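You operate a simulated robot arm through the tools that you are given. There is no shell and no other tool.

You are at the controls of a simulated two-armed robot. One attempt, no reset.

## Task
Rub the grease mark off the steel sheet and lay the drawer runner along the sheet.
Fine: mist with the cream spray can, rub with the yellow cloth; the cloth goes in the rag tin, lid on. What is to be rubbed or washed off counts as gone when no trace of it is left.

The check looks at the end state, three seconds after you hand in, the way a careful person would. Anything else that was tipped, shoved, dropped, spilled or broken makes it a failure. Lids that push on must go on centred and level and be pressed home; caps that screw on are set level and turned clockwise until they are tight. Flat cloth is picked up by pressing the open fingertips on it (5 to 10 N) and closing them slowly along it; thin cloth reads only 2 to 8 mm in the jaws.

## Robot
Two 7-joint arms with two-finger parallel grippers on one trunk that stands fixed in place. Base frame: the origin is at the foot of the trunk, x ahead of it, y to its left, z up. Lengths are in m, angles in degrees, forces in N, time in s.
The left shoulder is at [0.071, 0.156, 1.205], the right one opposite. Payload 3.91 kg a hand.
Tool frame (each hand has its own): the origin (TCP) lies between the finger pads and is the grasp point; the fingertips stand 0.03 m ahead of it; z points along the fingers, y is the line along which they close. Largest opening 0.11 m; finger width 0.02, thickness 0.01; the body of the gripper, 0.048 by 0.112 m, starts 0.055 m behind the TCP.
Orientation is told as [roll, pitch, yaw] about the base's x, y, z axes, in that order, counted from this pose: with the fingers straight down and closing along the base's y, the tool's x points along the base's -x, its y along +y and its z along -z.

## Interface
- The arms move only by the tool play_rows. It takes "left_steps", "right_steps" or both (then of equal length, played together; a hand with none holds still); each is a list of rows, each an object of numbers (a shift or turn left out is 0, a gripper value left out holds the last): "tx", "ty", "tz": the shift along the tool's x, y, z in m; "wx", "wy", "wz": the turn, a rotation vector about the tool's x, y, z in degrees; "hand": the closure, from 0 (fully open) to 1 (shut). In form: [{"tx": .., "ty": .., "tz": .., "wx": .., "wy": .., "wz": .., "hand": ..}, ...]. A call has 1 to 20 rows; each row shifts and turns the commanded pose from where the row before left it, along the tool's axes as they then stand. Rows are played at 5 a second. More than 0.05 m and 8.6 degrees between two rows, or a gripper value outside its range, and nothing of the call is played. Where a pose cannot be reached the arm comes as near as it can. A force on the tool above 40 N (or 10 N above the force at the start of the call, whichever is more), or a blocked arm, ends the call early, and 0.2 s more pass. Each finger travels about 0.108 m/s and halts on what it meets, pressing with about 40 N; the grip force reading is that of the motor and also rises with nothing between the fingers. The clock runs only during rows and for 0.2 s after the last one: add rows that do not move to give the fingers time. It gives the time, the measured TCP pose, the force on the tool (base axes), the opening and the grip force at its end, in the units of the frame above (readings bear some noise), with the torque about the TCP (base axes, N m) and any sound that the robot's microphone picked up, and new pictures: "show" is both (left out), scene, wrist or none (wrist: the cameras of the hands that moved).
- Cameras (640 x 400 px; columns grow to the right, rows downward): "scene" is now at [0.1408, -0.0111, 1.4484]; the picture's right is [-0.12, -0.99, 0.00], its down [-0.43, 0.05, -0.90] and it looks along [0.89, -0.11, -0.43] (base axes); focal length 334 px, centre (320, 200). "left" rides on the left gripper at [0.072, -0.017, -0.103] in its tool frame; the picture's right is [0.23, 0.97, 0.00], its down [-0.76, 0.18, -0.62] and it looks along [-0.61, 0.14, 0.78] (tool axes); focal length 222 px, centre (320, 200). "right" rides on the right gripper at [0.072, 0.017, -0.103] in its tool frame; the picture's right is [-0.23, 0.97, 0.00], its down [-0.76, -0.18, -0.62] and it looks along [-0.61, -0.14, 0.78] (tool axes); focal length 222 px, centre (320, 200). There is no depth. A picture from a camera that has moved, and an enlarged one, comes with that camera's place and axes in the base frame and with its lens.
- slide_trunk(by): slides the trunk up (or, below 0, down) by that many m; the arms and the scene camera ride with it, the base frame stays. It gives what a move gives, with no picture.
- turn_head(pan, tilt): turns the head with the scene camera to pan (to the left, within 86 degrees either way) and tilt (down, from -29 to 69), counted from straight ahead of the robot. It gives what a move gives, and a new picture of the scene camera.
- close_up(camera, box): a new picture of the part [left, top, right, bottom] of that camera's present view, enlarged. No time passes.
- sign_off(): hands the job in; it is judged then, once.

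Nothing tells you positions but the pictures and the camera data. Unless the task says otherwise, let go and move clear before handing in.

The tools are called after "Emit:" as a command line: name --argument value ..., lists and objects as JSON in quotes. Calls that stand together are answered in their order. play_rows: Moves the arms, as the interface text tells. Its arguments: {"type":"object","properties":{"left_steps":{"type":"array","items":{"type":"object","properties":{"tx":{"type":"number"},"ty":{"type":"number"},"tz":{"type":"number"},"wx":{"type":"number"},"wy":{"type":"number"},"wz":{"type":"number"},"hand":{"type":"number"}}}},"right_steps":{"type":"array","items":{"type":"object","properties":{"tx":{"type":"number"},"ty":{"type":"number"},"tz":{"type":"number"},"wx":{"type":"number"},"wy":{"type":"number"},"wz":{"type":"number"},"hand":{"type":"number"}}}},"show":{"type":"string","enum":["both","scene","wrist","none"]}},"required":[]} The other tools are called the same way: slide_trunk (by) slides the trunk up or down; turn_head (pan, tilt) turns the head that bears the scene camera; close_up (camera, box) takes an enlarged picture of a part of a camera's view; sign_off () hands the job in.

At the start:

```text
clock: 0.0
left_position: [0.6235, 0.1508, 1.248]
left_tcp_rot: [0.0, 0.0, 0.2]
left_contact_force: [0.4, -0.8, 0.4]
left_torque: [0.03, -0.01, 0.01]
left_finger_gap: 0.1099
left_gripper_force: 0.0
right_position: [0.5705, -0.4068, 1.3409]
right_tcp_rot: [0.0, 0.0, 0.0]
right_contact_force: [-0.3, 1.0, -0.3]
right_torque: [0.0, 0.02, 0.01]
right_finger_gap: 0.1101
right_gripper_force: 0.0
trunk travel left (down, up): [-0.65, 0.29]
head pan, tilt: [-6.9, 25.6]
```

scene: 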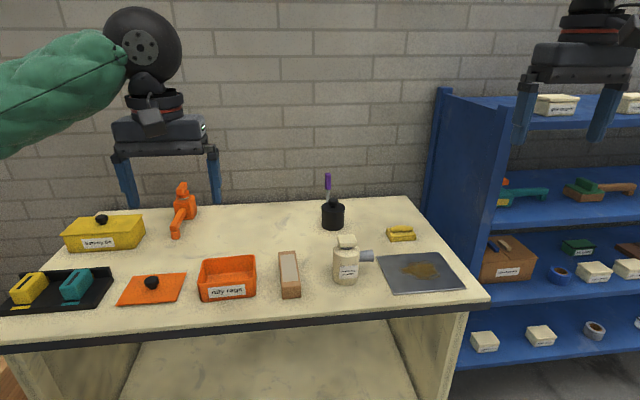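
right: 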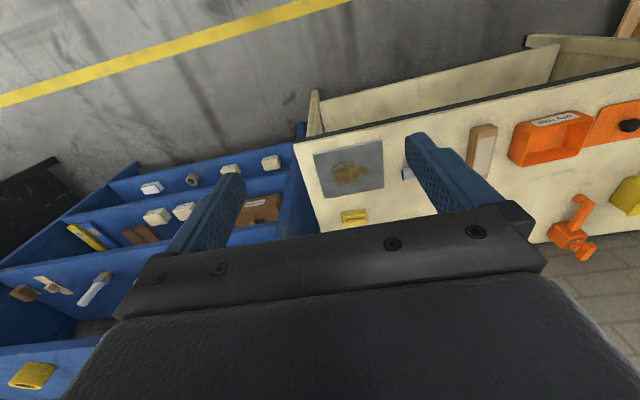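
left: 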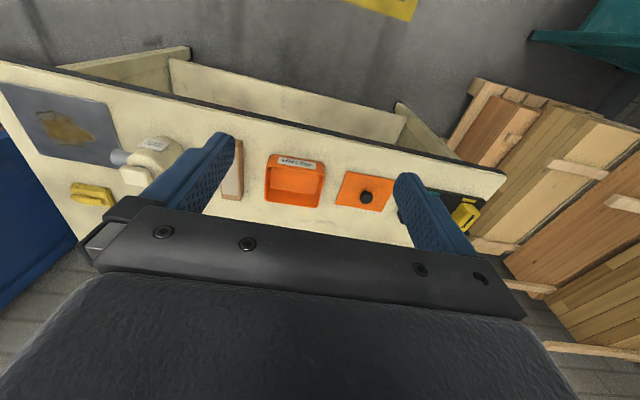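

I see a workbench with a steel sheet carrying a brown mark, a cream spray can, a folded yellow cloth, an orange tin with a separate orange lid, a second yellow tin, and a shelf rack at the right. I'll look closely at the details before moving.

Emit:
close_up --camera "scene" --box '[300, 160, 480, 310]'

Emit:
close_up --camera "scene" --box '[0, 180, 200, 320]'

Emit:
close_up --camera "scene" --box '[180, 200, 380, 320]'

Emit:
close_up --camera "scene" --box '[430, 80, 640, 360]'

```text
2.67 times, centred on (390, 235) of scene
camera zoom: at [0.1408, -0.0111, 1.4484], right [-0.12, -0.99, 0.0], down [-0.43, 0.05, -0.9], along [0.89, -0.11, -0.43], focal length 891 px, centre (133, 107)
```

zoom: 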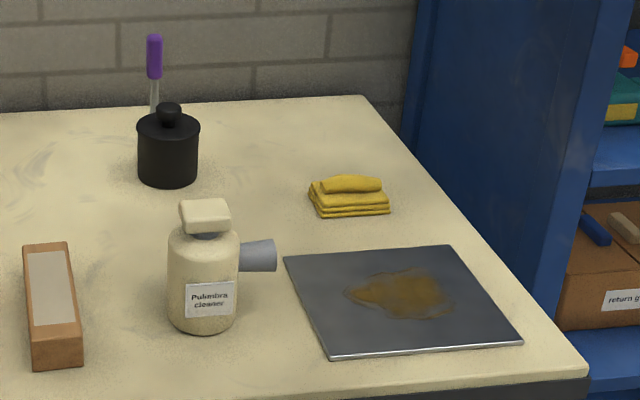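

```text
2.86 times, centred on (100, 250) of scene
camera zoom: at [0.1408, -0.0111, 1.4484], right [-0.12, -0.99, 0.0], down [-0.43, 0.05, -0.9], along [0.89, -0.11, -0.43], focal length 955 px, centre (949, 57)
```

zoom: 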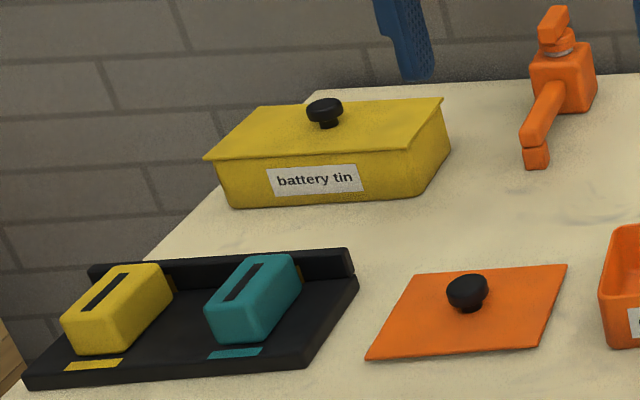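

```text
3.20 times, centred on (280, 260) of scene
camera zoom: at [0.1408, -0.0111, 1.4484], right [-0.12, -0.99, 0.0], down [-0.43, 0.05, -0.9], along [0.89, -0.11, -0.43], focal length 1069 px, centre (448, 8)
```

zoom: 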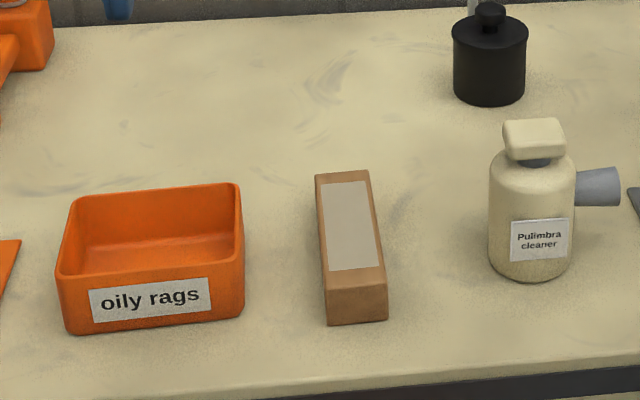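

```text
1.43 times, centred on (535, 220) of scene
camera zoom: at [0.1408, -0.0111, 1.4484], right [-0.12, -0.99, 0.0], down [-0.43, 0.05, -0.9], along [0.89, -0.11, -0.43], focal length 477 px, centre (13, 171)
```

zoom: 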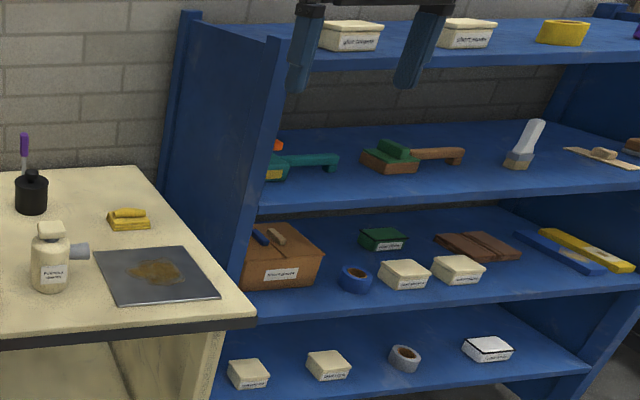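

The bench is clear, but I can't yet tell which item is the drawer runner. I'll turn the head to look at the shelves and the surroundings.

Emit:
turn_head --pan -45 --tilt 30

Emit:
turn_head --pan 50 --tilt 35

Emit:
turn_head --pan 0 --tilt 60

```text
clock: 1.0
left_position: [0.6234, 0.1509, 1.2482]
left_tcp_rot: [-0.1, 0.0, 0.1]
left_contact_force: [0.0, 0.4, 0.1]
left_torque: [0.02, -0.04, -0.02]
left_finger_gap: 0.11
left_gripper_force: 0.1
right_position: [0.5709, -0.4061, 1.3412]
right_tcp_rot: [-0.1, 0.1, 0.0]
right_contact_force: [0.0, 0.8, -0.2]
right_torque: [-0.01, 0.0, 0.0]
right_finger_gap: 0.11
right_gripper_force: 0.1
trunk travel left (down, up): [-0.65, 0.29]
head pan, tilt: [-45.0, 30.0]
camera scene: at [0.1136, -0.0639, 1.4415], right [-0.71, -0.71, 0.0], down [-0.35, 0.35, -0.87], along [0.61, -0.61, -0.5], focal length 334 px, centre (320, 200)
```

scene: 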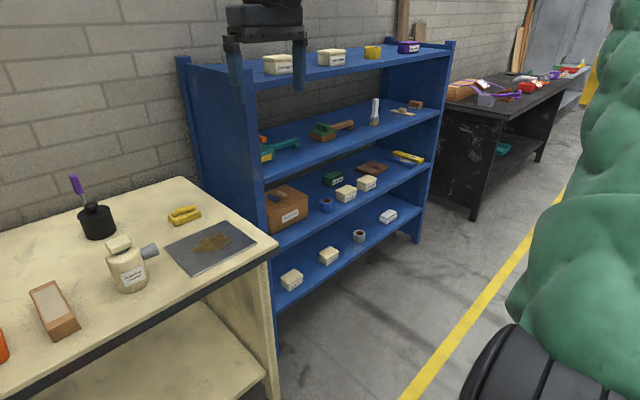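

```text
clock: 2.8
left_position: [0.622, 0.151, 1.2488]
left_tcp_rot: [0.0, 0.0, 0.1]
left_contact_force: [-0.4, -0.1, 0.0]
left_torque: [0.02, -0.04, 0.01]
left_finger_gap: 0.11
left_gripper_force: 0.0
right_position: [0.5705, -0.407, 1.3407]
right_tcp_rot: [0.0, 0.0, 0.0]
right_contact_force: [-0.6, 0.7, 1.1]
right_torque: [0.01, 0.0, 0.03]
right_finger_gap: 0.1102
right_gripper_force: 0.1
trunk travel left (down, up): [-0.65, 0.29]
head pan, tilt: [50.0, 35.0]
camera scene: at [0.1062, 0.0674, 1.4337], right [0.77, -0.64, 0.0], down [-0.37, -0.44, -0.82], along [0.53, 0.63, -0.57], focal length 334 px, centre (320, 200)
```

scene: 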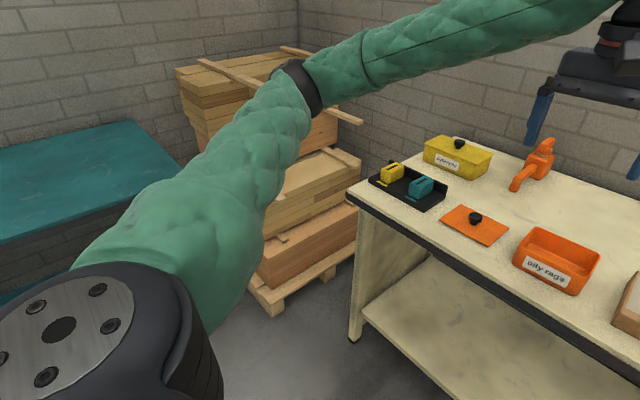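

```text
clock: 3.9
left_position: [0.6226, 0.1507, 1.249]
left_tcp_rot: [0.1, 0.1, 0.1]
left_contact_force: [0.7, -0.8, 0.0]
left_torque: [-0.02, 0.03, -0.01]
left_finger_gap: 0.1099
left_gripper_force: 0.1
right_position: [0.5715, -0.4068, 1.341]
right_tcp_rot: [-0.1, 0.0, 0.1]
right_contact_force: [0.1, -0.3, 0.3]
right_torque: [-0.01, 0.01, -0.02]
right_finger_gap: 0.1101
right_gripper_force: 0.1
trunk travel left (down, up): [-0.65, 0.29]
head pan, tilt: [0.0, 60.0]
camera scene: at [0.1162, 0.0001, 1.3994], right [0.0, -1.0, 0.0], down [-0.87, 0.0, -0.5], along [0.5, 0.0, -0.87], focal length 334 px, centre (320, 200)
```

scene: 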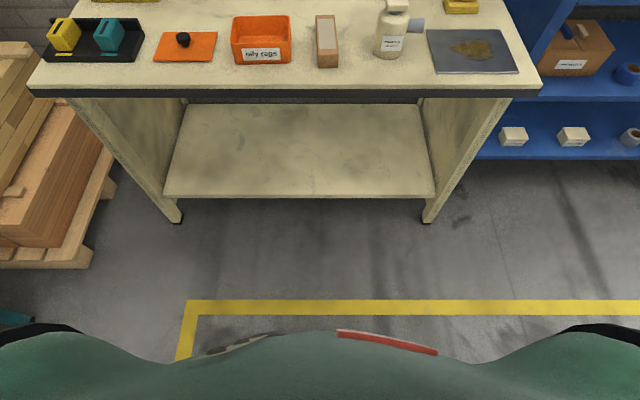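

Nothing on the floor or lower shelf looks like a runner. I'll look closely at the rack items and the brown bar on the bench to identify it.

Emit:
turn_head --pan -40 --tilt 25

Emit:
close_up --camera "scene" --box '[180, 20, 320, 150]'

Emit:
close_up --camera "scene" --box '[220, 100, 400, 260]'

Emit:
close_up --camera "scene" --box '[300, 30, 480, 180]'

Emit:
close_up --camera "scene" --box '[0, 180, 220, 330]'

```text
clock: 5.0
left_position: [0.6225, 0.1528, 1.2487]
left_tcp_rot: [0.0, -0.1, 0.1]
left_contact_force: [0.8, 0.2, 0.2]
left_torque: [-0.04, 0.02, 0.02]
left_finger_gap: 0.1097
left_gripper_force: 0.0
right_position: [0.5707, -0.4074, 1.3402]
right_tcp_rot: [0.0, 0.0, 0.0]
right_contact_force: [0.1, 0.7, -1.2]
right_torque: [0.04, 0.01, 0.0]
right_finger_gap: 0.11
right_gripper_force: 0.0
trunk travel left (down, up): [-0.65, 0.29]
head pan, tilt: [-40.0, 25.0]
camera scene: at [0.1202, -0.0592, 1.4494], right [-0.64, -0.77, 0.0], down [-0.32, 0.27, -0.91], along [0.69, -0.58, -0.42], focal length 334 px, centre (320, 200)
```

scene: 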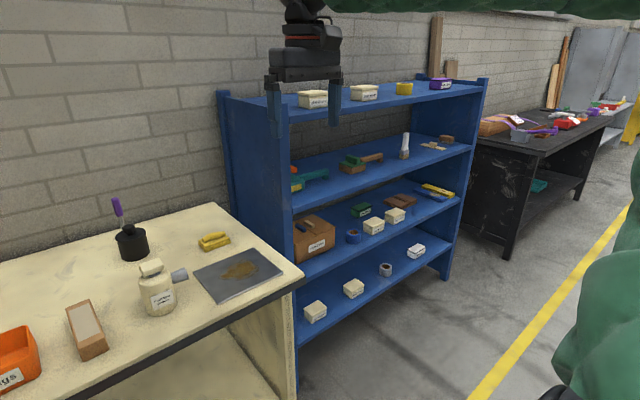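

```text
3.08 times, centred on (250, 85) of scene
camera zoom: at [0.1202, -0.0592, 1.4494], right [-0.64, -0.77, 0.0], down [-0.32, 0.27, -0.91], along [0.69, -0.58, -0.42], focal length 1028 px, centre (535, 554)
```

zoom: 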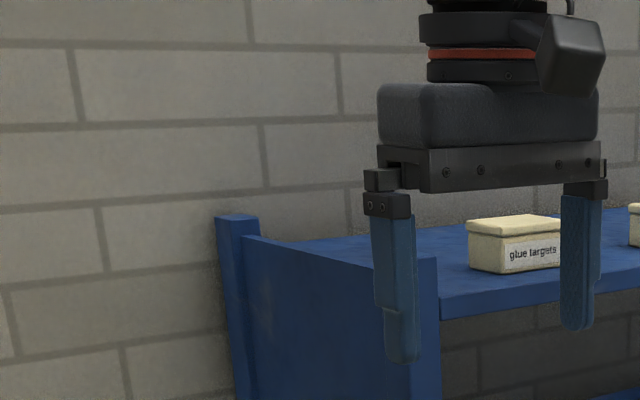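

```text
2.50 times, centred on (310, 180) of scene
camera zoom: at [0.1202, -0.0592, 1.4494], right [-0.64, -0.77, 0.0], down [-0.32, 0.27, -0.91], along [0.69, -0.58, -0.42], focal length 836 px, centre (345, 250)
```

zoom: 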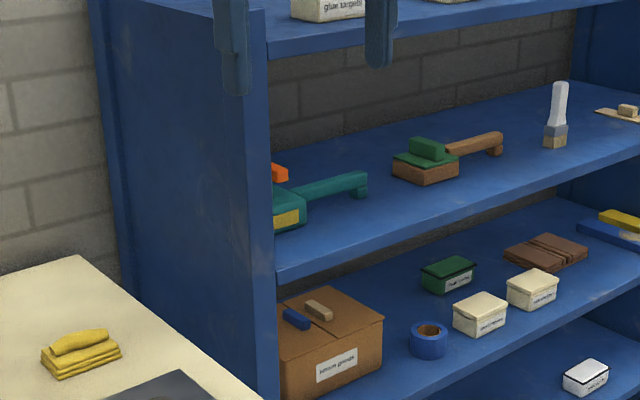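

```text
2.67 times, centred on (390, 105) of scene
camera zoom: at [0.1202, -0.0592, 1.4494], right [-0.64, -0.77, 0.0], down [-0.32, 0.27, -0.91], along [0.69, -0.58, -0.42], focal length 891 px, centre (133, 453)
```

zoom: 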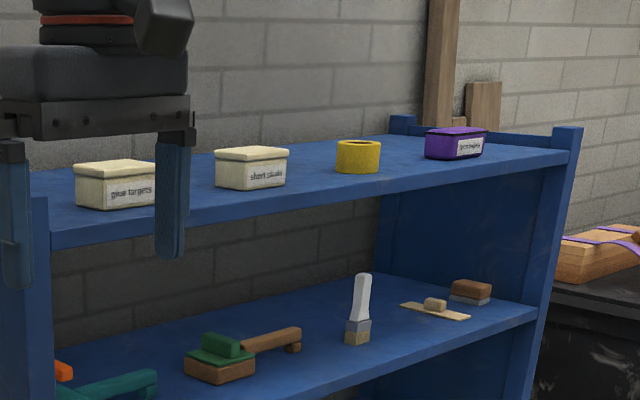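

```text
2.67 times, centred on (110, 255) of scene
camera zoom: at [0.1202, -0.0592, 1.4494], right [-0.64, -0.77, 0.0], down [-0.32, 0.27, -0.91], along [0.69, -0.58, -0.42], focal length 891 px, centre (880, 53)
```

zoom: 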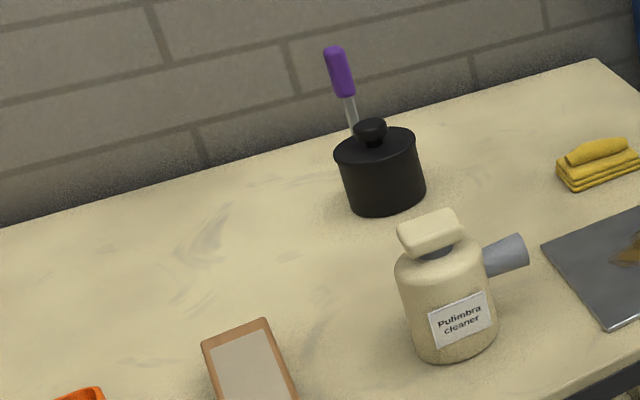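

The brown bar with the pale strip on the bench is the likeliest runner. I'll check the long pieces on the rack's third shelf before I commit to it.

Emit:
close_up --camera "scene" --box '[370, 160, 480, 240]'

Emit:
close_up --camera "scene" --box '[50, 280, 130, 370]'

Emit:
close_up --camera "scene" --box '[460, 80, 640, 200]'

Emit:
turn_head --pan 0 --tilt 42

```text
5.00 times, centred on (425, 200) of scene
camera zoom: at [0.1202, -0.0592, 1.4494], right [-0.64, -0.77, 0.0], down [-0.32, 0.27, -0.91], along [0.69, -0.58, -0.42], focal length 1671 px, centre (-205, 200)
```

zoom: 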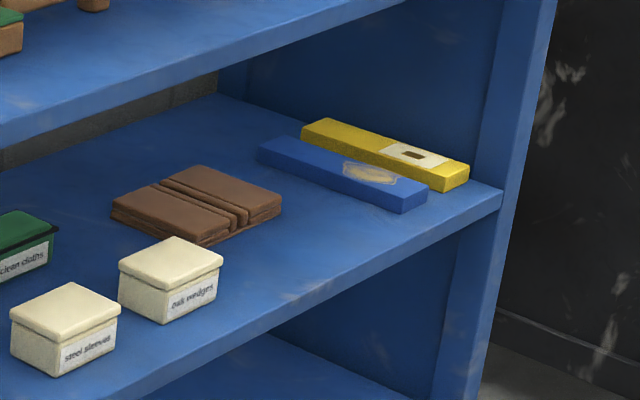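

```text
4.44 times, centred on (90, 325) of scene
camera zoom: at [0.1202, -0.0592, 1.4494], right [-0.64, -0.77, 0.0], down [-0.32, 0.27, -0.91], along [0.69, -0.58, -0.42], focal length 1485 px, centre (1342, -356)
```

zoom: 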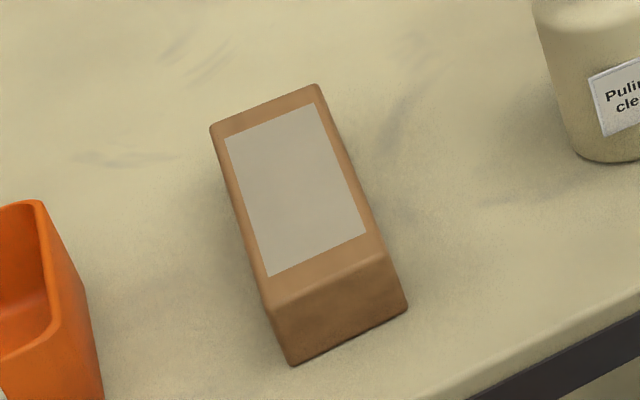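

```text
3.33 times, centred on (550, 140) of scene
camera zoom: at [0.1202, -0.0592, 1.4494], right [-0.64, -0.77, 0.0], down [-0.32, 0.27, -0.91], along [0.69, -0.58, -0.42], focal length 1114 px, centre (-447, 400)
```

zoom: 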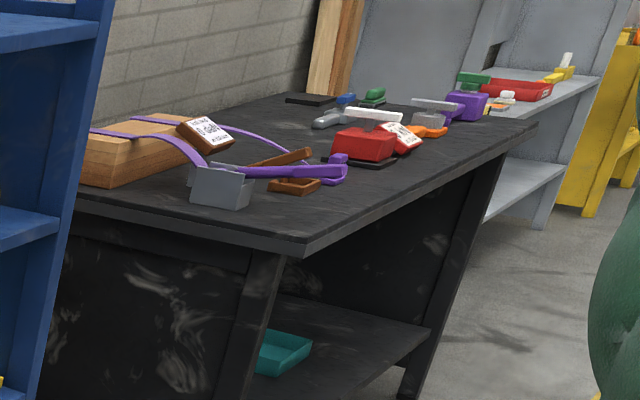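

```text
clock: 6.1
left_position: [0.6228, 0.1508, 1.2479]
left_tcp_rot: [0.0, 0.0, 0.1]
left_contact_force: [0.0, -0.9, -0.7]
left_torque: [0.01, -0.01, 0.0]
left_finger_gap: 0.11
left_gripper_force: 0.1
right_position: [0.5698, -0.4073, 1.34]
right_tcp_rot: [0.0, 0.1, 0.0]
right_contact_force: [0.0, -0.1, -0.5]
right_torque: [-0.01, -0.03, 0.02]
right_finger_gap: 0.1098
right_gripper_force: 0.1
trunk travel left (down, up): [-0.65, 0.29]
head pan, tilt: [0.0, 42.0]
camera scene: at [0.1332, -0.0001, 1.4232], right [0.0, -1.0, 0.0], down [-0.67, 0.0, -0.74], along [0.74, 0.0, -0.67], focal length 334 px, centre (320, 200)
```

scene: 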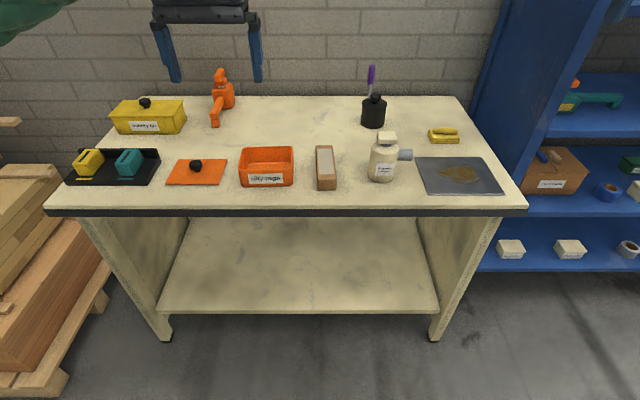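

I take the wooden bar with the pale strip, beside the oily-rags tin, to be the drawer runner. The bench top is at about z 0.855, the sheet near [0.87, -0.38] and the cloth near [1.05, -0.39]. Next I'll bring both hands closer to see things with the wrist cameras.

Emit:
play_rows --right_steps '[{"tx": -0.04, "ty": 0.005, "tz": 0.02}, {"tx": -0.04, "ty": 0.005, "tz": 0.025}, {"tx": -0.04, "ty": 0.005, "tz": 0.025}, {"tx": -0.04, "ty": 0.005, "tz": 0.025}, {"tx": -0.04, "ty": 0.005, "tz": 0.025}, {"tz": 0.03}, {"tz": 0.03}, {}]' --left_steps '[{"tx": 0, "ty": -0.035, "tz": 0.0}, {"tx": 0, "ty": -0.035, "tz": 0.0}, {"tx": 0, "ty": -0.035, "tz": 0.0}, {"tx": 0, "ty": -0.035, "tz": 0.0}, {"tx": 0, "ty": -0.03, "tz": 0.0}, {"tz": 0.02}, {"tz": 0.02}, {}]'

```text
clock: 7.9
left_position: [0.6227, -0.0179, 1.2078]
left_tcp_rot: [0.0, 0.1, 0.1]
left_contact_force: [-1.2, 0.2, -0.1]
left_torque: [-0.02, -0.07, 0.02]
left_finger_gap: 0.11
left_gripper_force: 0.0
right_position: [0.7711, -0.3807, 1.1603]
right_tcp_rot: [0.0, -0.1, 0.0]
right_contact_force: [0.1, -0.1, -0.1]
right_torque: [-0.01, 0.02, 0.02]
right_finger_gap: 0.1097
right_gripper_force: 0.0
trunk travel left (down, up): [-0.65, 0.29]
head pan, tilt: [0.0, 42.0]
camera scene: at [0.1325, 0.0, 1.4233], right [0.0, -1.0, 0.0], down [-0.67, 0.0, -0.74], along [0.74, 0.0, -0.67], focal length 334 px, centre (320, 200)
camera right: at [0.6998, -0.3639, 1.2638], right [0.23, 0.97, 0.0], down [0.76, -0.18, 0.62], along [0.61, -0.14, -0.78], focal length 222 px, centre (320, 200)
camera left: at [0.5517, -0.0366, 1.3122], right [-0.23, 0.97, 0.0], down [0.76, 0.18, 0.62], along [0.61, 0.14, -0.78], focal length 222 px, centre (320, 200)
```

scene: 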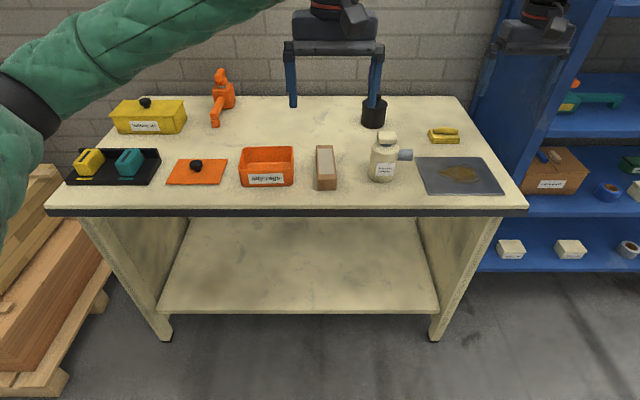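
right: 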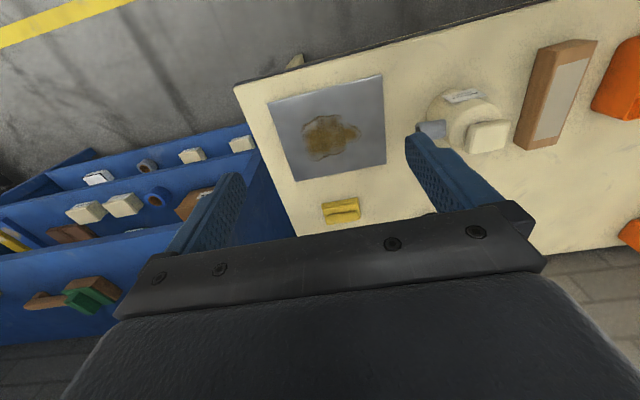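
left: 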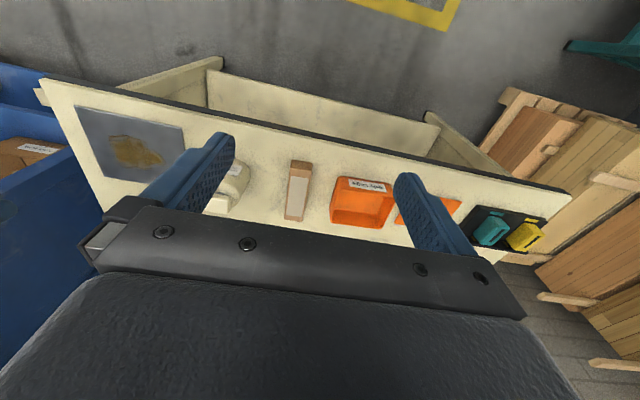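

The sheet spans x 0.786–0.954 and y -0.283 to -0.48, with the cloth behind it at about x 1.05. I'll enlarge the wrist views of the can, the mark and the cloth.

Emit:
close_up --camera "right" --box '[400, 70, 560, 170]'

Emit:
close_up --camera "right" --box '[260, 60, 420, 240]'

Emit:
close_up --camera "scene" --box '[350, 110, 430, 195]'

Emit:
close_up --camera "left" --box '[200, 140, 360, 240]'

```text
4.00 times, centred on (480, 120) of right
camera zoom: at [0.6998, -0.3639, 1.2638], right [0.23, 0.97, 0.0], down [0.76, -0.18, 0.62], along [0.61, -0.14, -0.78], focal length 888 px, centre (-320, 520)
```

zoom: 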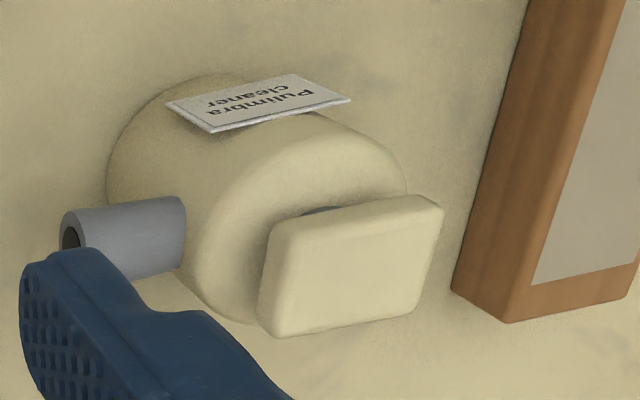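

```text
2.22 times, centred on (340, 150) of right
camera zoom: at [0.6998, -0.3639, 1.2638], right [0.23, 0.97, 0.0], down [0.76, -0.18, 0.62], along [0.61, -0.14, -0.78], focal length 494 px, centre (276, 311)
```

zoom: 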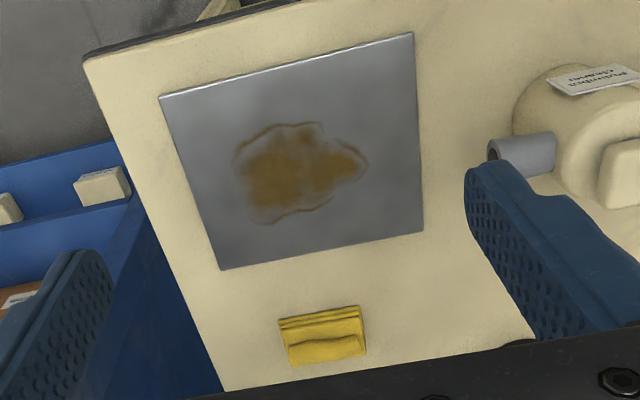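

```text
4.71 times, centred on (390, 152) of scene
camera zoom: at [0.1325, 0.0, 1.4233], right [0.0, -1.0, 0.0], down [-0.67, 0.0, -0.74], along [0.74, 0.0, -0.67], focal length 1573 px, centre (-9, 424)
```

zoom: 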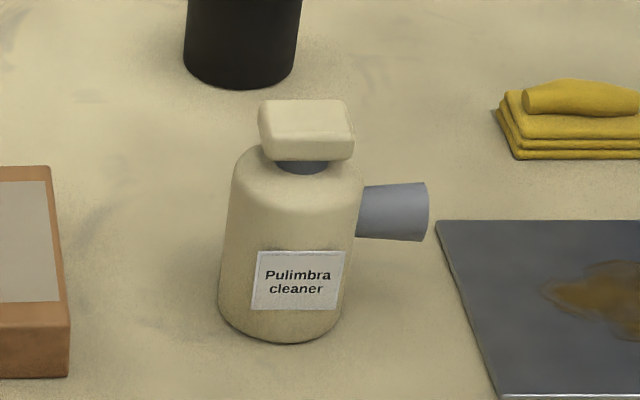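

```text
4.00 times, centred on (280, 190) of left
camera zoom: at [0.5517, -0.0366, 1.3122], right [-0.23, 0.97, 0.0], down [0.76, 0.18, 0.62], along [0.61, 0.14, -0.78], focal length 888 px, centre (480, 240)
```

zoom: 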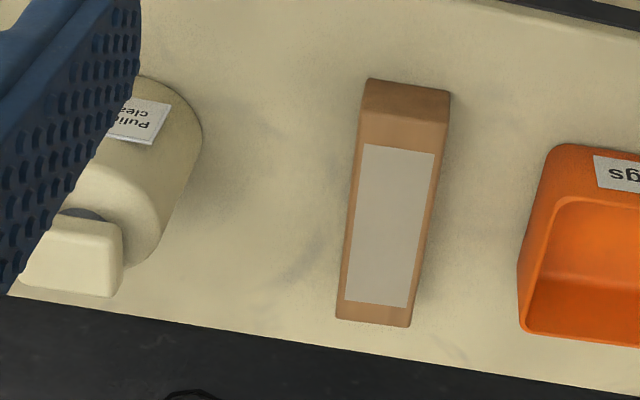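

The can stands at about [0.869, -0.17], with its nozzle pointing toward the sheet and a push cap on top. The left hand will grip its body from the left and tilt it at the mark while the right hand presses the cap. First I turn the left hand to come in from the left.

Emit:
play_rows --left_steps '[{"wz": -8.5}, {"wz": -8.5}, {"wz": -8.5}, {"wz": -8.5}, {"wz": -8.5}, {"wz": -8.5}, {"wz": -8.5}, {"wz": -8.5}, {"wz": -8.5}, {"wz": -8.5}, {"wz": -5}, {"wy": 8.5}, {"wy": 8.5}, {"wy": 8.5}, {"wy": 8.5}, {"wy": 8.5}, {"wy": 8.5}, {"wy": 8.5}, {"wy": 5.5}, {}]' --show "both"

```text
clock: 12.1
left_position: [0.6243, -0.0198, 1.2081]
left_tcp_rot: [0.1, 65.0, 90.1]
left_contact_force: [-1.6, -0.8, -0.5]
left_torque: [-0.02, 0.01, 0.03]
left_finger_gap: 0.1098
left_gripper_force: 0.1
right_position: [0.7716, -0.381, 1.1601]
right_tcp_rot: [0.0, 0.0, 0.0]
right_contact_force: [-0.1, -0.2, -0.5]
right_torque: [0.0, 0.0, 0.0]
right_finger_gap: 0.11
right_gripper_force: 0.0
trunk travel left (down, up): [-0.65, 0.29]
head pan, tilt: [0.0, 42.0]
camera scene: at [0.1332, -0.0001, 1.4232], right [0.0, -1.0, 0.0], down [-0.67, 0.0, -0.74], along [0.74, 0.0, -0.67], focal length 334 px, centre (320, 200)
camera left: at [0.6405, 0.0439, 1.3184], right [-0.97, -0.1, 0.21], down [-0.18, 0.89, -0.43], along [-0.14, -0.45, -0.88], focal length 222 px, centre (320, 200)
```

scene: 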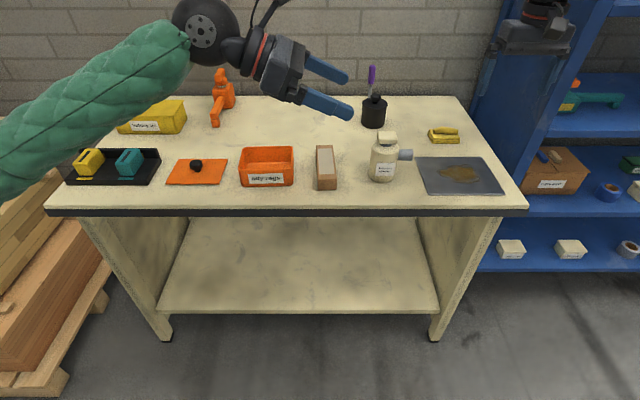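
left: 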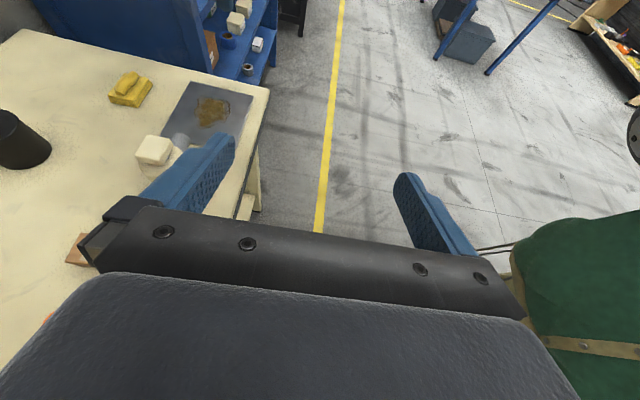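

The left hand now points sideways toward the right and tilted down. I'll move it forward over the bench, left of the can, and partly down.

Emit:
play_rows --left_steps '[{"ty": -0.041}, {"ty": -0.041}, {"ty": -0.041}, {"ty": -0.041}, {"ty": -0.041}, {"ty": -0.04}, {"tx": -0.02965, "tz": 0.02515}, {"tx": -0.02965, "tz": 0.02515}, {"tx": -0.02965, "tz": 0.02515}, {"tx": -0.02965, "tz": 0.02515}, {}]' --show "both"

```text
clock: 14.5
left_position: [0.8691, -0.0568, 1.0578]
left_tcp_rot: [0.1, 65.0, 90.0]
left_contact_force: [-0.5, 0.1, 0.4]
left_torque: [-0.01, 0.02, -0.01]
left_finger_gap: 0.1102
left_gripper_force: 0.0
right_position: [0.7711, -0.3804, 1.1591]
right_tcp_rot: [0.0, -0.1, -0.1]
right_contact_force: [-0.7, 0.5, 1.3]
right_torque: [0.01, 0.01, 0.0]
right_finger_gap: 0.1096
right_gripper_force: 0.1
trunk travel left (down, up): [-0.65, 0.29]
head pan, tilt: [0.0, 42.0]
camera scene: at [0.1331, 0.0, 1.4232], right [0.0, -1.0, 0.0], down [-0.67, 0.0, -0.74], along [0.74, 0.0, -0.67], focal length 334 px, centre (320, 200)
camera left: at [0.8863, 0.0054, 1.1682], right [-0.97, -0.1, 0.21], down [-0.18, 0.89, -0.43], along [-0.14, -0.45, -0.88], focal length 222 px, centre (320, 200)
```

scene: 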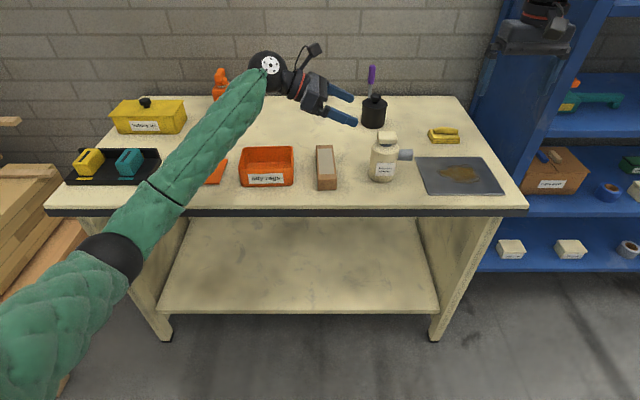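
left: 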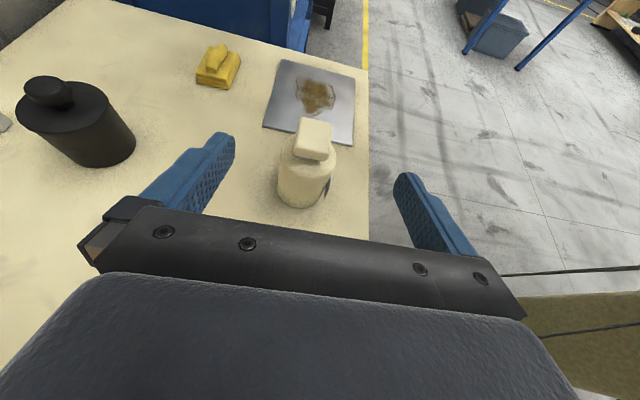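

The can sits between the open fingers in the left view, at about x 0.87. I'll lower to the bench level and slide in along the finger direction to straddle the can.

Emit:
play_rows --left_steps '[{"tx": -0.0302, "tz": 0.0156}, {"tx": -0.0302, "tz": 0.0156}, {"tx": -0.03, "tz": 0.0157}, {"tz": 0.03}, {"tz": 0.03}, {}]' --show "both"

```text
clock: 15.9
left_position: [0.8677, -0.1193, 0.9317]
left_tcp_rot: [0.0, 65.0, 90.1]
left_contact_force: [-0.4, -0.7, 0.8]
left_torque: [0.02, 0.01, 0.02]
left_finger_gap: 0.11
left_gripper_force: 0.0
right_position: [0.7727, -0.3792, 1.1607]
right_tcp_rot: [0.0, -0.1, 0.0]
right_contact_force: [0.2, -0.1, 0.0]
right_torque: [0.02, 0.04, -0.01]
right_finger_gap: 0.11
right_gripper_force: 0.1
trunk travel left (down, up): [-0.65, 0.29]
head pan, tilt: [0.0, 42.0]
camera scene: at [0.1332, 0.0005, 1.4232], right [0.0, -1.0, 0.0], down [-0.67, 0.0, -0.74], along [0.74, 0.0, -0.67], focal length 334 px, centre (320, 200)
camera left: at [0.8847, -0.0555, 1.0416], right [-0.97, -0.1, 0.21], down [-0.18, 0.89, -0.43], along [-0.14, -0.45, -0.88], focal length 222 px, centre (320, 200)
```

scene: 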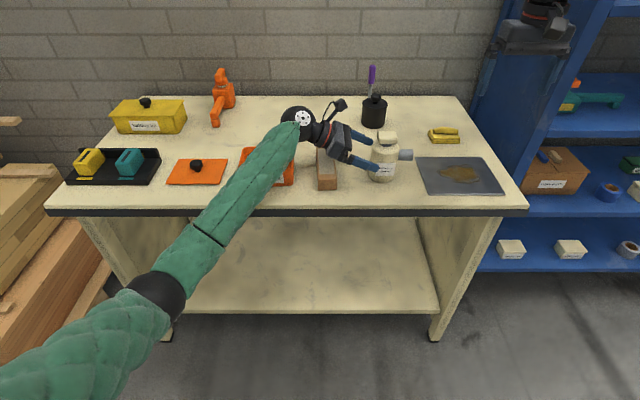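
left: 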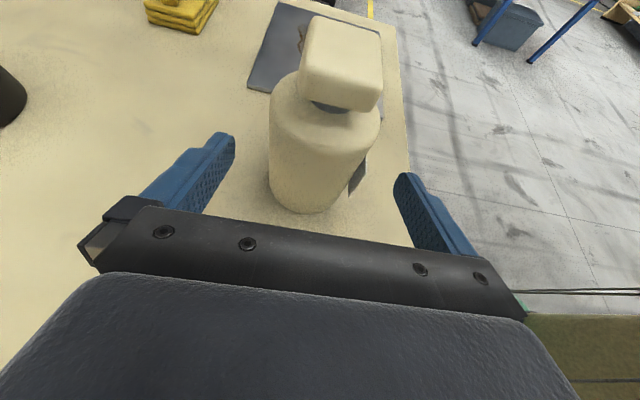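

The fingers straddle the can cleanly. I'll slide in the last stretch and close on the body.

Emit:
play_rows --left_steps '[{"tz": 0.028}, {"tz": 0.028}, {}, {"hand": 0.3}, {"hand": 0.6}, {}, {}]' --show "both"

```text
clock: 17.5
left_position: [0.8692, -0.1689, 0.9052]
left_tcp_rot: [0.0, 64.9, 90.2]
left_contact_force: [2.0, -0.3, 0.7]
left_torque: [-0.1, 0.05, 0.05]
left_finger_gap: 0.0708
left_gripper_force: 39.8
right_position: [0.7719, -0.3818, 1.1603]
right_tcp_rot: [0.0, 0.0, 0.0]
right_contact_force: [0.0, -0.1, -0.4]
right_torque: [0.03, 0.0, -0.02]
right_finger_gap: 0.1102
right_gripper_force: 0.1
trunk travel left (down, up): [-0.65, 0.29]
head pan, tilt: [0.0, 42.0]
camera scene: at [0.1335, -0.0002, 1.4232], right [0.0, -1.0, 0.0], down [-0.67, 0.0, -0.74], along [0.74, 0.0, -0.67], focal length 334 px, centre (320, 200)
camera left: at [0.8859, -0.1059, 1.0163], right [-0.97, -0.1, 0.21], down [-0.18, 0.89, -0.43], along [-0.14, -0.45, -0.88], focal length 222 px, centre (320, 200)
```

scene: 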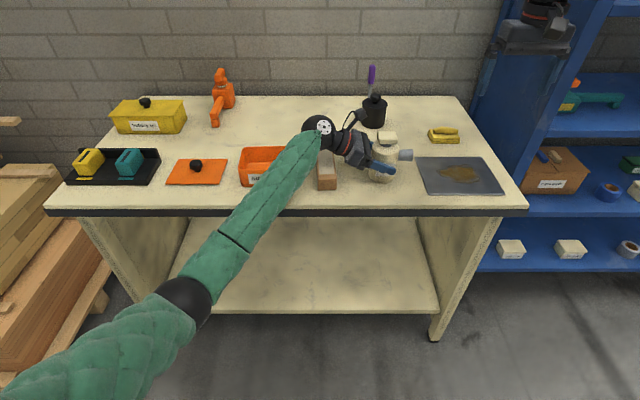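
left: 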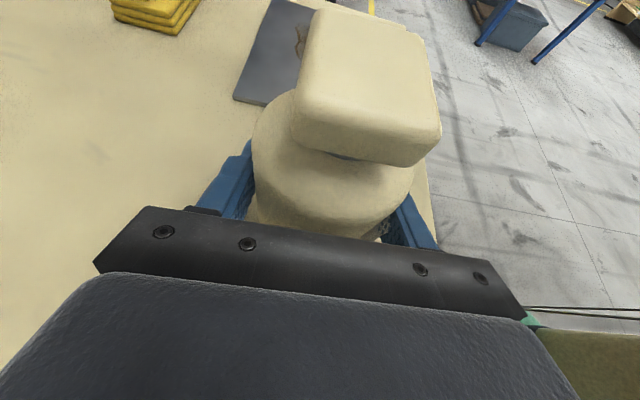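

The can is gripped (gap 0.071, the can's diameter). I'll lift it 7 cm, shift slightly right, and tilt it 40° so that the nozzle aims down at the mark, with the right hand staying clear.

Emit:
play_rows --left_steps '[{"tx": 0.0212, "tz": -0.0099}, {"tx": 0.0212, "tz": -0.0099}, {"tx": 0.021, "tz": -0.0099}, {"tx": 0.0104, "tz": 0.0222}, {"tx": 0.0103, "tz": 0.0222}, {"wy": -8}, {"wy": -8}, {"wy": -8}, {"wy": -8}, {"wy": -8}, {}]' --right_steps '[{"tz": -0.02}, {"tz": -0.02}, {"tz": -0.02}, {"ty": -0.02}, {"ty": -0.02}, {"ty": -0.02}, {}, {}, {}, {}, {}]' --show "both"

```text
clock: 19.9
left_position: [0.8685, -0.2172, 0.9764]
left_tcp_rot: [0.2, 24.9, 90.0]
left_contact_force: [-0.4, 0.1, -4.5]
left_torque: [-0.02, -0.02, 0.04]
left_finger_gap: 0.0707
left_gripper_force: 39.7
right_position: [0.7722, -0.4415, 1.2194]
right_tcp_rot: [0.0, 0.0, 0.0]
right_contact_force: [-0.1, 0.2, 0.2]
right_torque: [-0.02, -0.01, 0.01]
right_finger_gap: 0.1104
right_gripper_force: 0.1
trunk travel left (down, up): [-0.65, 0.29]
head pan, tilt: [0.0, 42.0]
camera scene: at [0.1339, 0.0002, 1.4231], right [0.0, -1.0, 0.0], down [-0.67, 0.0, -0.74], along [0.74, 0.0, -0.67], focal length 334 px, centre (320, 200)
camera right: at [0.701, -0.4251, 1.3231], right [0.23, 0.97, 0.0], down [0.76, -0.18, 0.62], along [0.61, -0.14, -0.78], focal length 222 px, centre (320, 200)
camera left: at [0.8862, -0.2399, 1.1016], right [-0.97, -0.21, 0.1], down [-0.18, 0.95, 0.24], along [-0.14, 0.22, -0.96], focal length 222 px, centre (320, 200)
```

scene: 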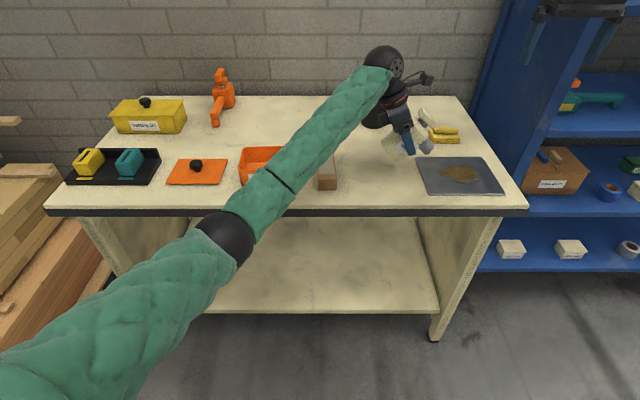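
right: 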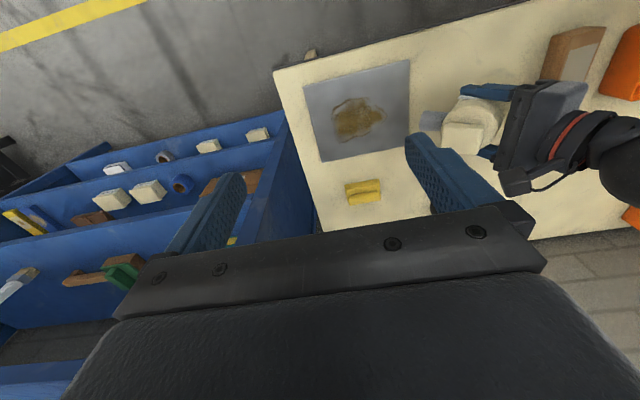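
left: 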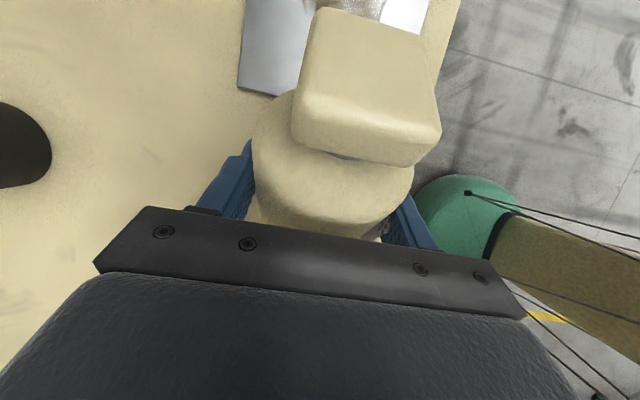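

The can is held tilted with its nozzle toward the mark. I'll check the aim in enlarged views.

Emit:
close_up --camera "scene" --box '[340, 60, 520, 200]'

Emit:
close_up --camera "right" --box '[300, 40, 600, 220]'

```text
2.86 times, centred on (430, 130) of scene
camera zoom: at [0.1339, 0.0002, 1.4231], right [0.0, -1.0, 0.0], down [-0.67, 0.0, -0.74], along [0.74, 0.0, -0.67], focal length 955 px, centre (6, 400)
```

zoom: 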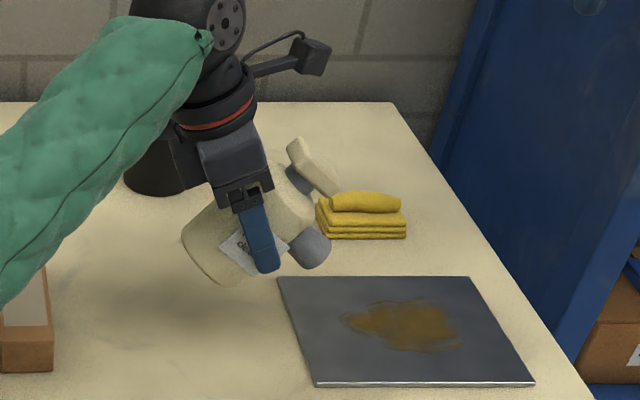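

```text
2.13 times, centred on (450, 130) of right
camera zoom: at [0.701, -0.4251, 1.3231], right [0.23, 0.97, 0.0], down [0.76, -0.18, 0.62], along [0.61, -0.14, -0.78], focal length 474 px, centre (43, 349)
```

zoom: 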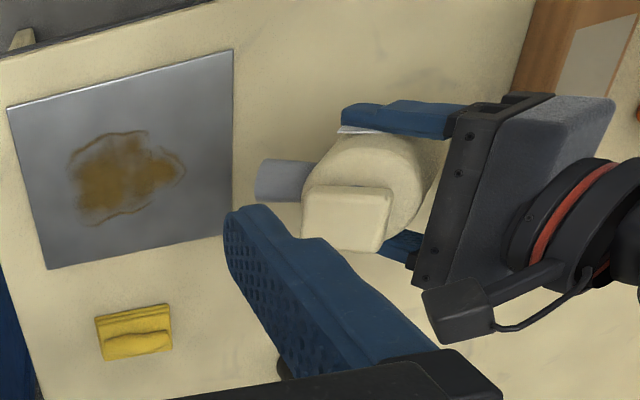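

The aim looks right and the can is stable. Now I orient the right hand (yaw 90°, tilted 40° along the can's axis) with closed fingers so it can press the cap.

Emit:
play_rows --right_steps '[{"wz": -8.5, "hand": 1}, {"wz": -8.5}, {"wz": -8.5}, {"wz": -8.5}, {"wz": -8.5}, {"wz": -8.5}, {"wz": -8.5}, {"wz": -8.5}, {"wz": -8.5}, {"wz": -8.5}, {"wz": -5}, {"wy": -8}, {"wy": -8}, {"wy": -8}, {"wy": -8}, {"wy": -8}, {}]' --show "both"

```text
clock: 23.5
left_position: [0.8694, -0.2185, 0.9764]
left_tcp_rot: [-0.1, 25.1, 90.1]
left_contact_force: [-0.6, 0.5, -4.4]
left_torque: [-0.03, 0.02, -0.02]
left_finger_gap: 0.0708
left_gripper_force: 40.3
right_position: [0.4257, -0.029, 1.2262]
right_tcp_rot: [-0.1, -39.9, 86.0]
right_contact_force: [0.0, -0.5, -1.5]
right_torque: [0.0, 0.02, 0.02]
right_finger_gap: 0.0
right_gripper_force: 37.7
right hand out of reach, approached as far as the arm can: row 4, 5, 6, 7, 8, 9, 10, 11, 12, 13, 14, 15, 16
trunk travel left (down, up): [-0.65, 0.29]
head pan, tilt: [0.0, 42.0]
camera scene: at [0.1334, -0.0007, 1.4232], right [0.0, -1.0, 0.0], down [-0.67, 0.0, -0.74], along [0.74, 0.0, -0.67], focal length 334 px, centre (320, 200)
camera right: at [0.401, -0.1496, 1.2599], right [-0.96, 0.24, 0.14], down [0.19, 0.17, 0.97], along [0.21, 0.95, -0.21], focal length 222 px, centre (320, 200)
```

scene: 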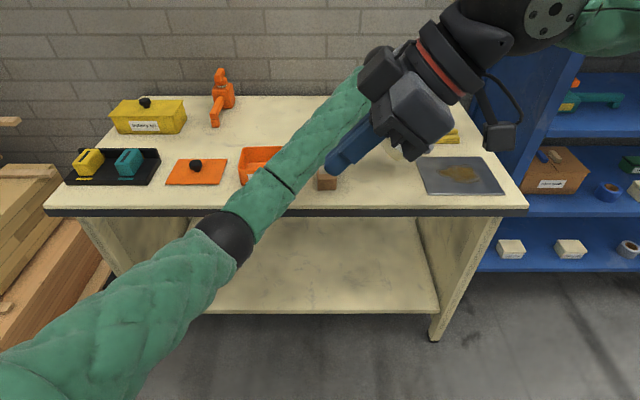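
right: 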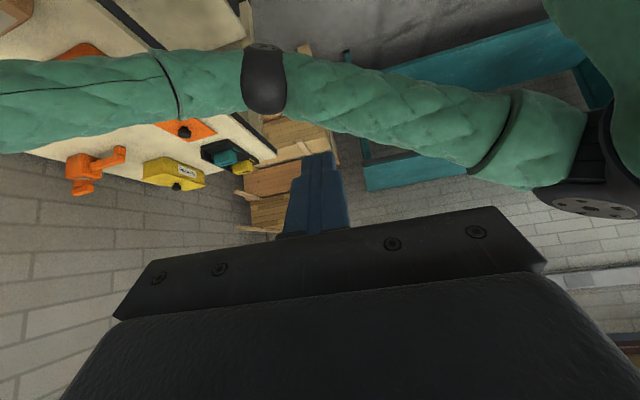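

The right arm can't reach that orientation and drifted to about [0.43, -0.03], though it touched nothing. I'll reverse those turns exactly to bring it back and use another orientation.

Emit:
play_rows --right_steps '[{"wy": 8}, {"wy": 8}, {"wy": 8}, {"wy": 8}, {"wy": 8}, {"wz": 5}, {"wz": 8.5}, {"wz": 8.5}, {"wz": 8.5}, {"wz": 8.5}, {"wz": 8.5}, {"wz": 8.5}, {"wz": 8.5}, {"wz": 8.5}, {"wz": 8.5}, {"wz": 8.5}, {}, {}]' --show "both"

```text
clock: 27.3
left_position: [0.8684, -0.2179, 0.9762]
left_tcp_rot: [0.1, 24.9, 90.1]
left_contact_force: [-0.2, -0.1, -4.8]
left_torque: [-0.04, 0.01, 0.01]
left_finger_gap: 0.0709
left_gripper_force: 39.9
right_position: [0.4258, -0.0281, 1.2279]
right_tcp_rot: [0.0, -0.1, -3.7]
right_contact_force: [0.9, 0.4, -0.8]
right_torque: [0.0, 0.01, -0.02]
right_finger_gap: 0.0001
right_gripper_force: 36.9
trunk travel left (down, up): [-0.65, 0.29]
head pan, tilt: [0.0, 42.0]
camera scene: at [0.1338, -0.0002, 1.4231], right [0.0, -1.0, 0.0], down [-0.67, 0.0, -0.74], along [0.74, 0.0, -0.67], focal length 334 px, centre (320, 200)
camera right: at [0.3557, -0.0067, 1.3309], right [0.29, 0.96, 0.0], down [0.75, -0.22, 0.62], along [0.6, -0.18, -0.78], focal length 222 px, centre (320, 200)
```

scene: 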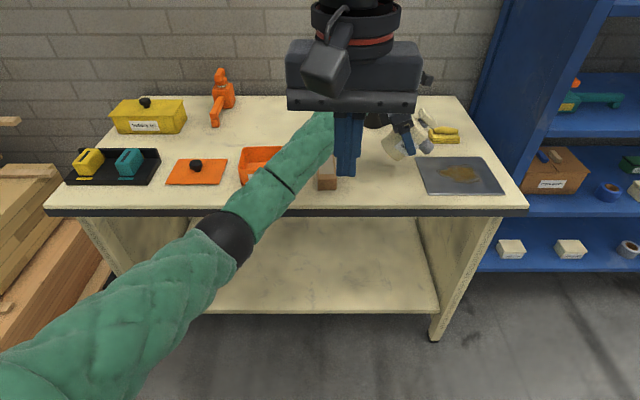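
right: 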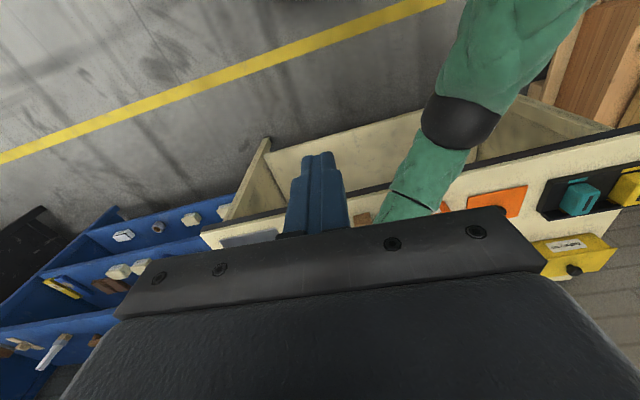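

The commanded pose was re-anchored, so the right hand now sits in front of the head. I'll move it out to the right, then forward above the sheet area, and try a plain roll tilt instead.

Emit:
play_rows --right_steps '[{"ty": -0.045, "wz": 3.7}, {"ty": -0.048}, {"ty": -0.048}, {"ty": -0.048}, {"ty": -0.048}, {"ty": -0.048}, {"ty": -0.048}, {"ty": -0.048}, {"ty": -0.04}, {"tx": -0.045}, {"tx": -0.045}, {"tx": -0.045}, {"tx": -0.045}, {"tx": -0.045}, {"wx": -8}, {"wx": -8}, {"wx": -8}, {"wx": -8}, {"wx": -8}, {}]' --show "both"

```text
clock: 31.5
left_position: [0.8681, -0.2177, 0.9767]
left_tcp_rot: [0.0, 25.1, 90.2]
left_contact_force: [-0.3, -0.2, -4.0]
left_torque: [-0.06, -0.01, -0.01]
left_finger_gap: 0.0707
left_gripper_force: 40.3
right_position: [0.6016, -0.4754, 1.2317]
right_tcp_rot: [40.0, -0.1, -7.3]
right_contact_force: [0.0, 0.1, 1.0]
right_torque: [-0.01, -0.01, -0.01]
right_finger_gap: 0.0
right_gripper_force: 37.2
right hand out of reach, approached as far as the arm can: row 5
trunk travel left (down, up): [-0.65, 0.29]
head pan, tilt: [0.0, 42.0]
camera scene: at [0.1335, 0.0002, 1.4232], right [0.0, -1.0, 0.0], down [-0.67, 0.0, -0.74], along [0.74, 0.0, -0.67], focal length 334 px, centre (320, 200)
camera right: at [0.5244, -0.5189, 1.3211], right [0.32, 0.71, 0.63], down [0.69, -0.63, 0.37], along [0.65, 0.31, -0.69], focal length 222 px, centre (320, 200)
```

scene: 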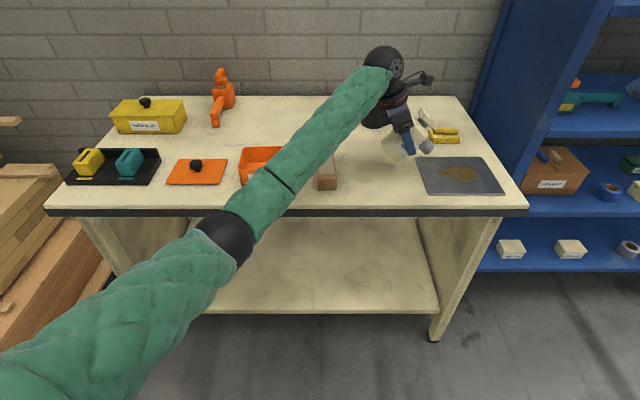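
right: 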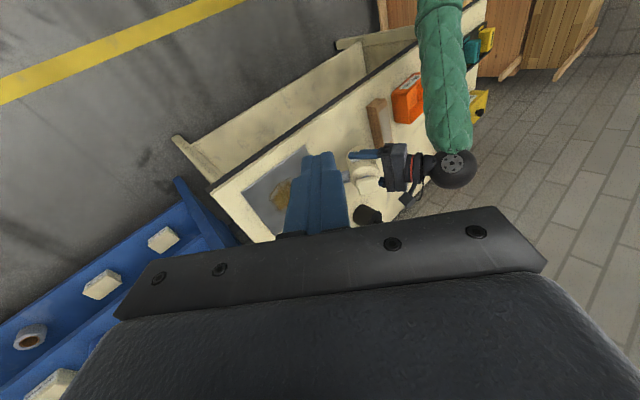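

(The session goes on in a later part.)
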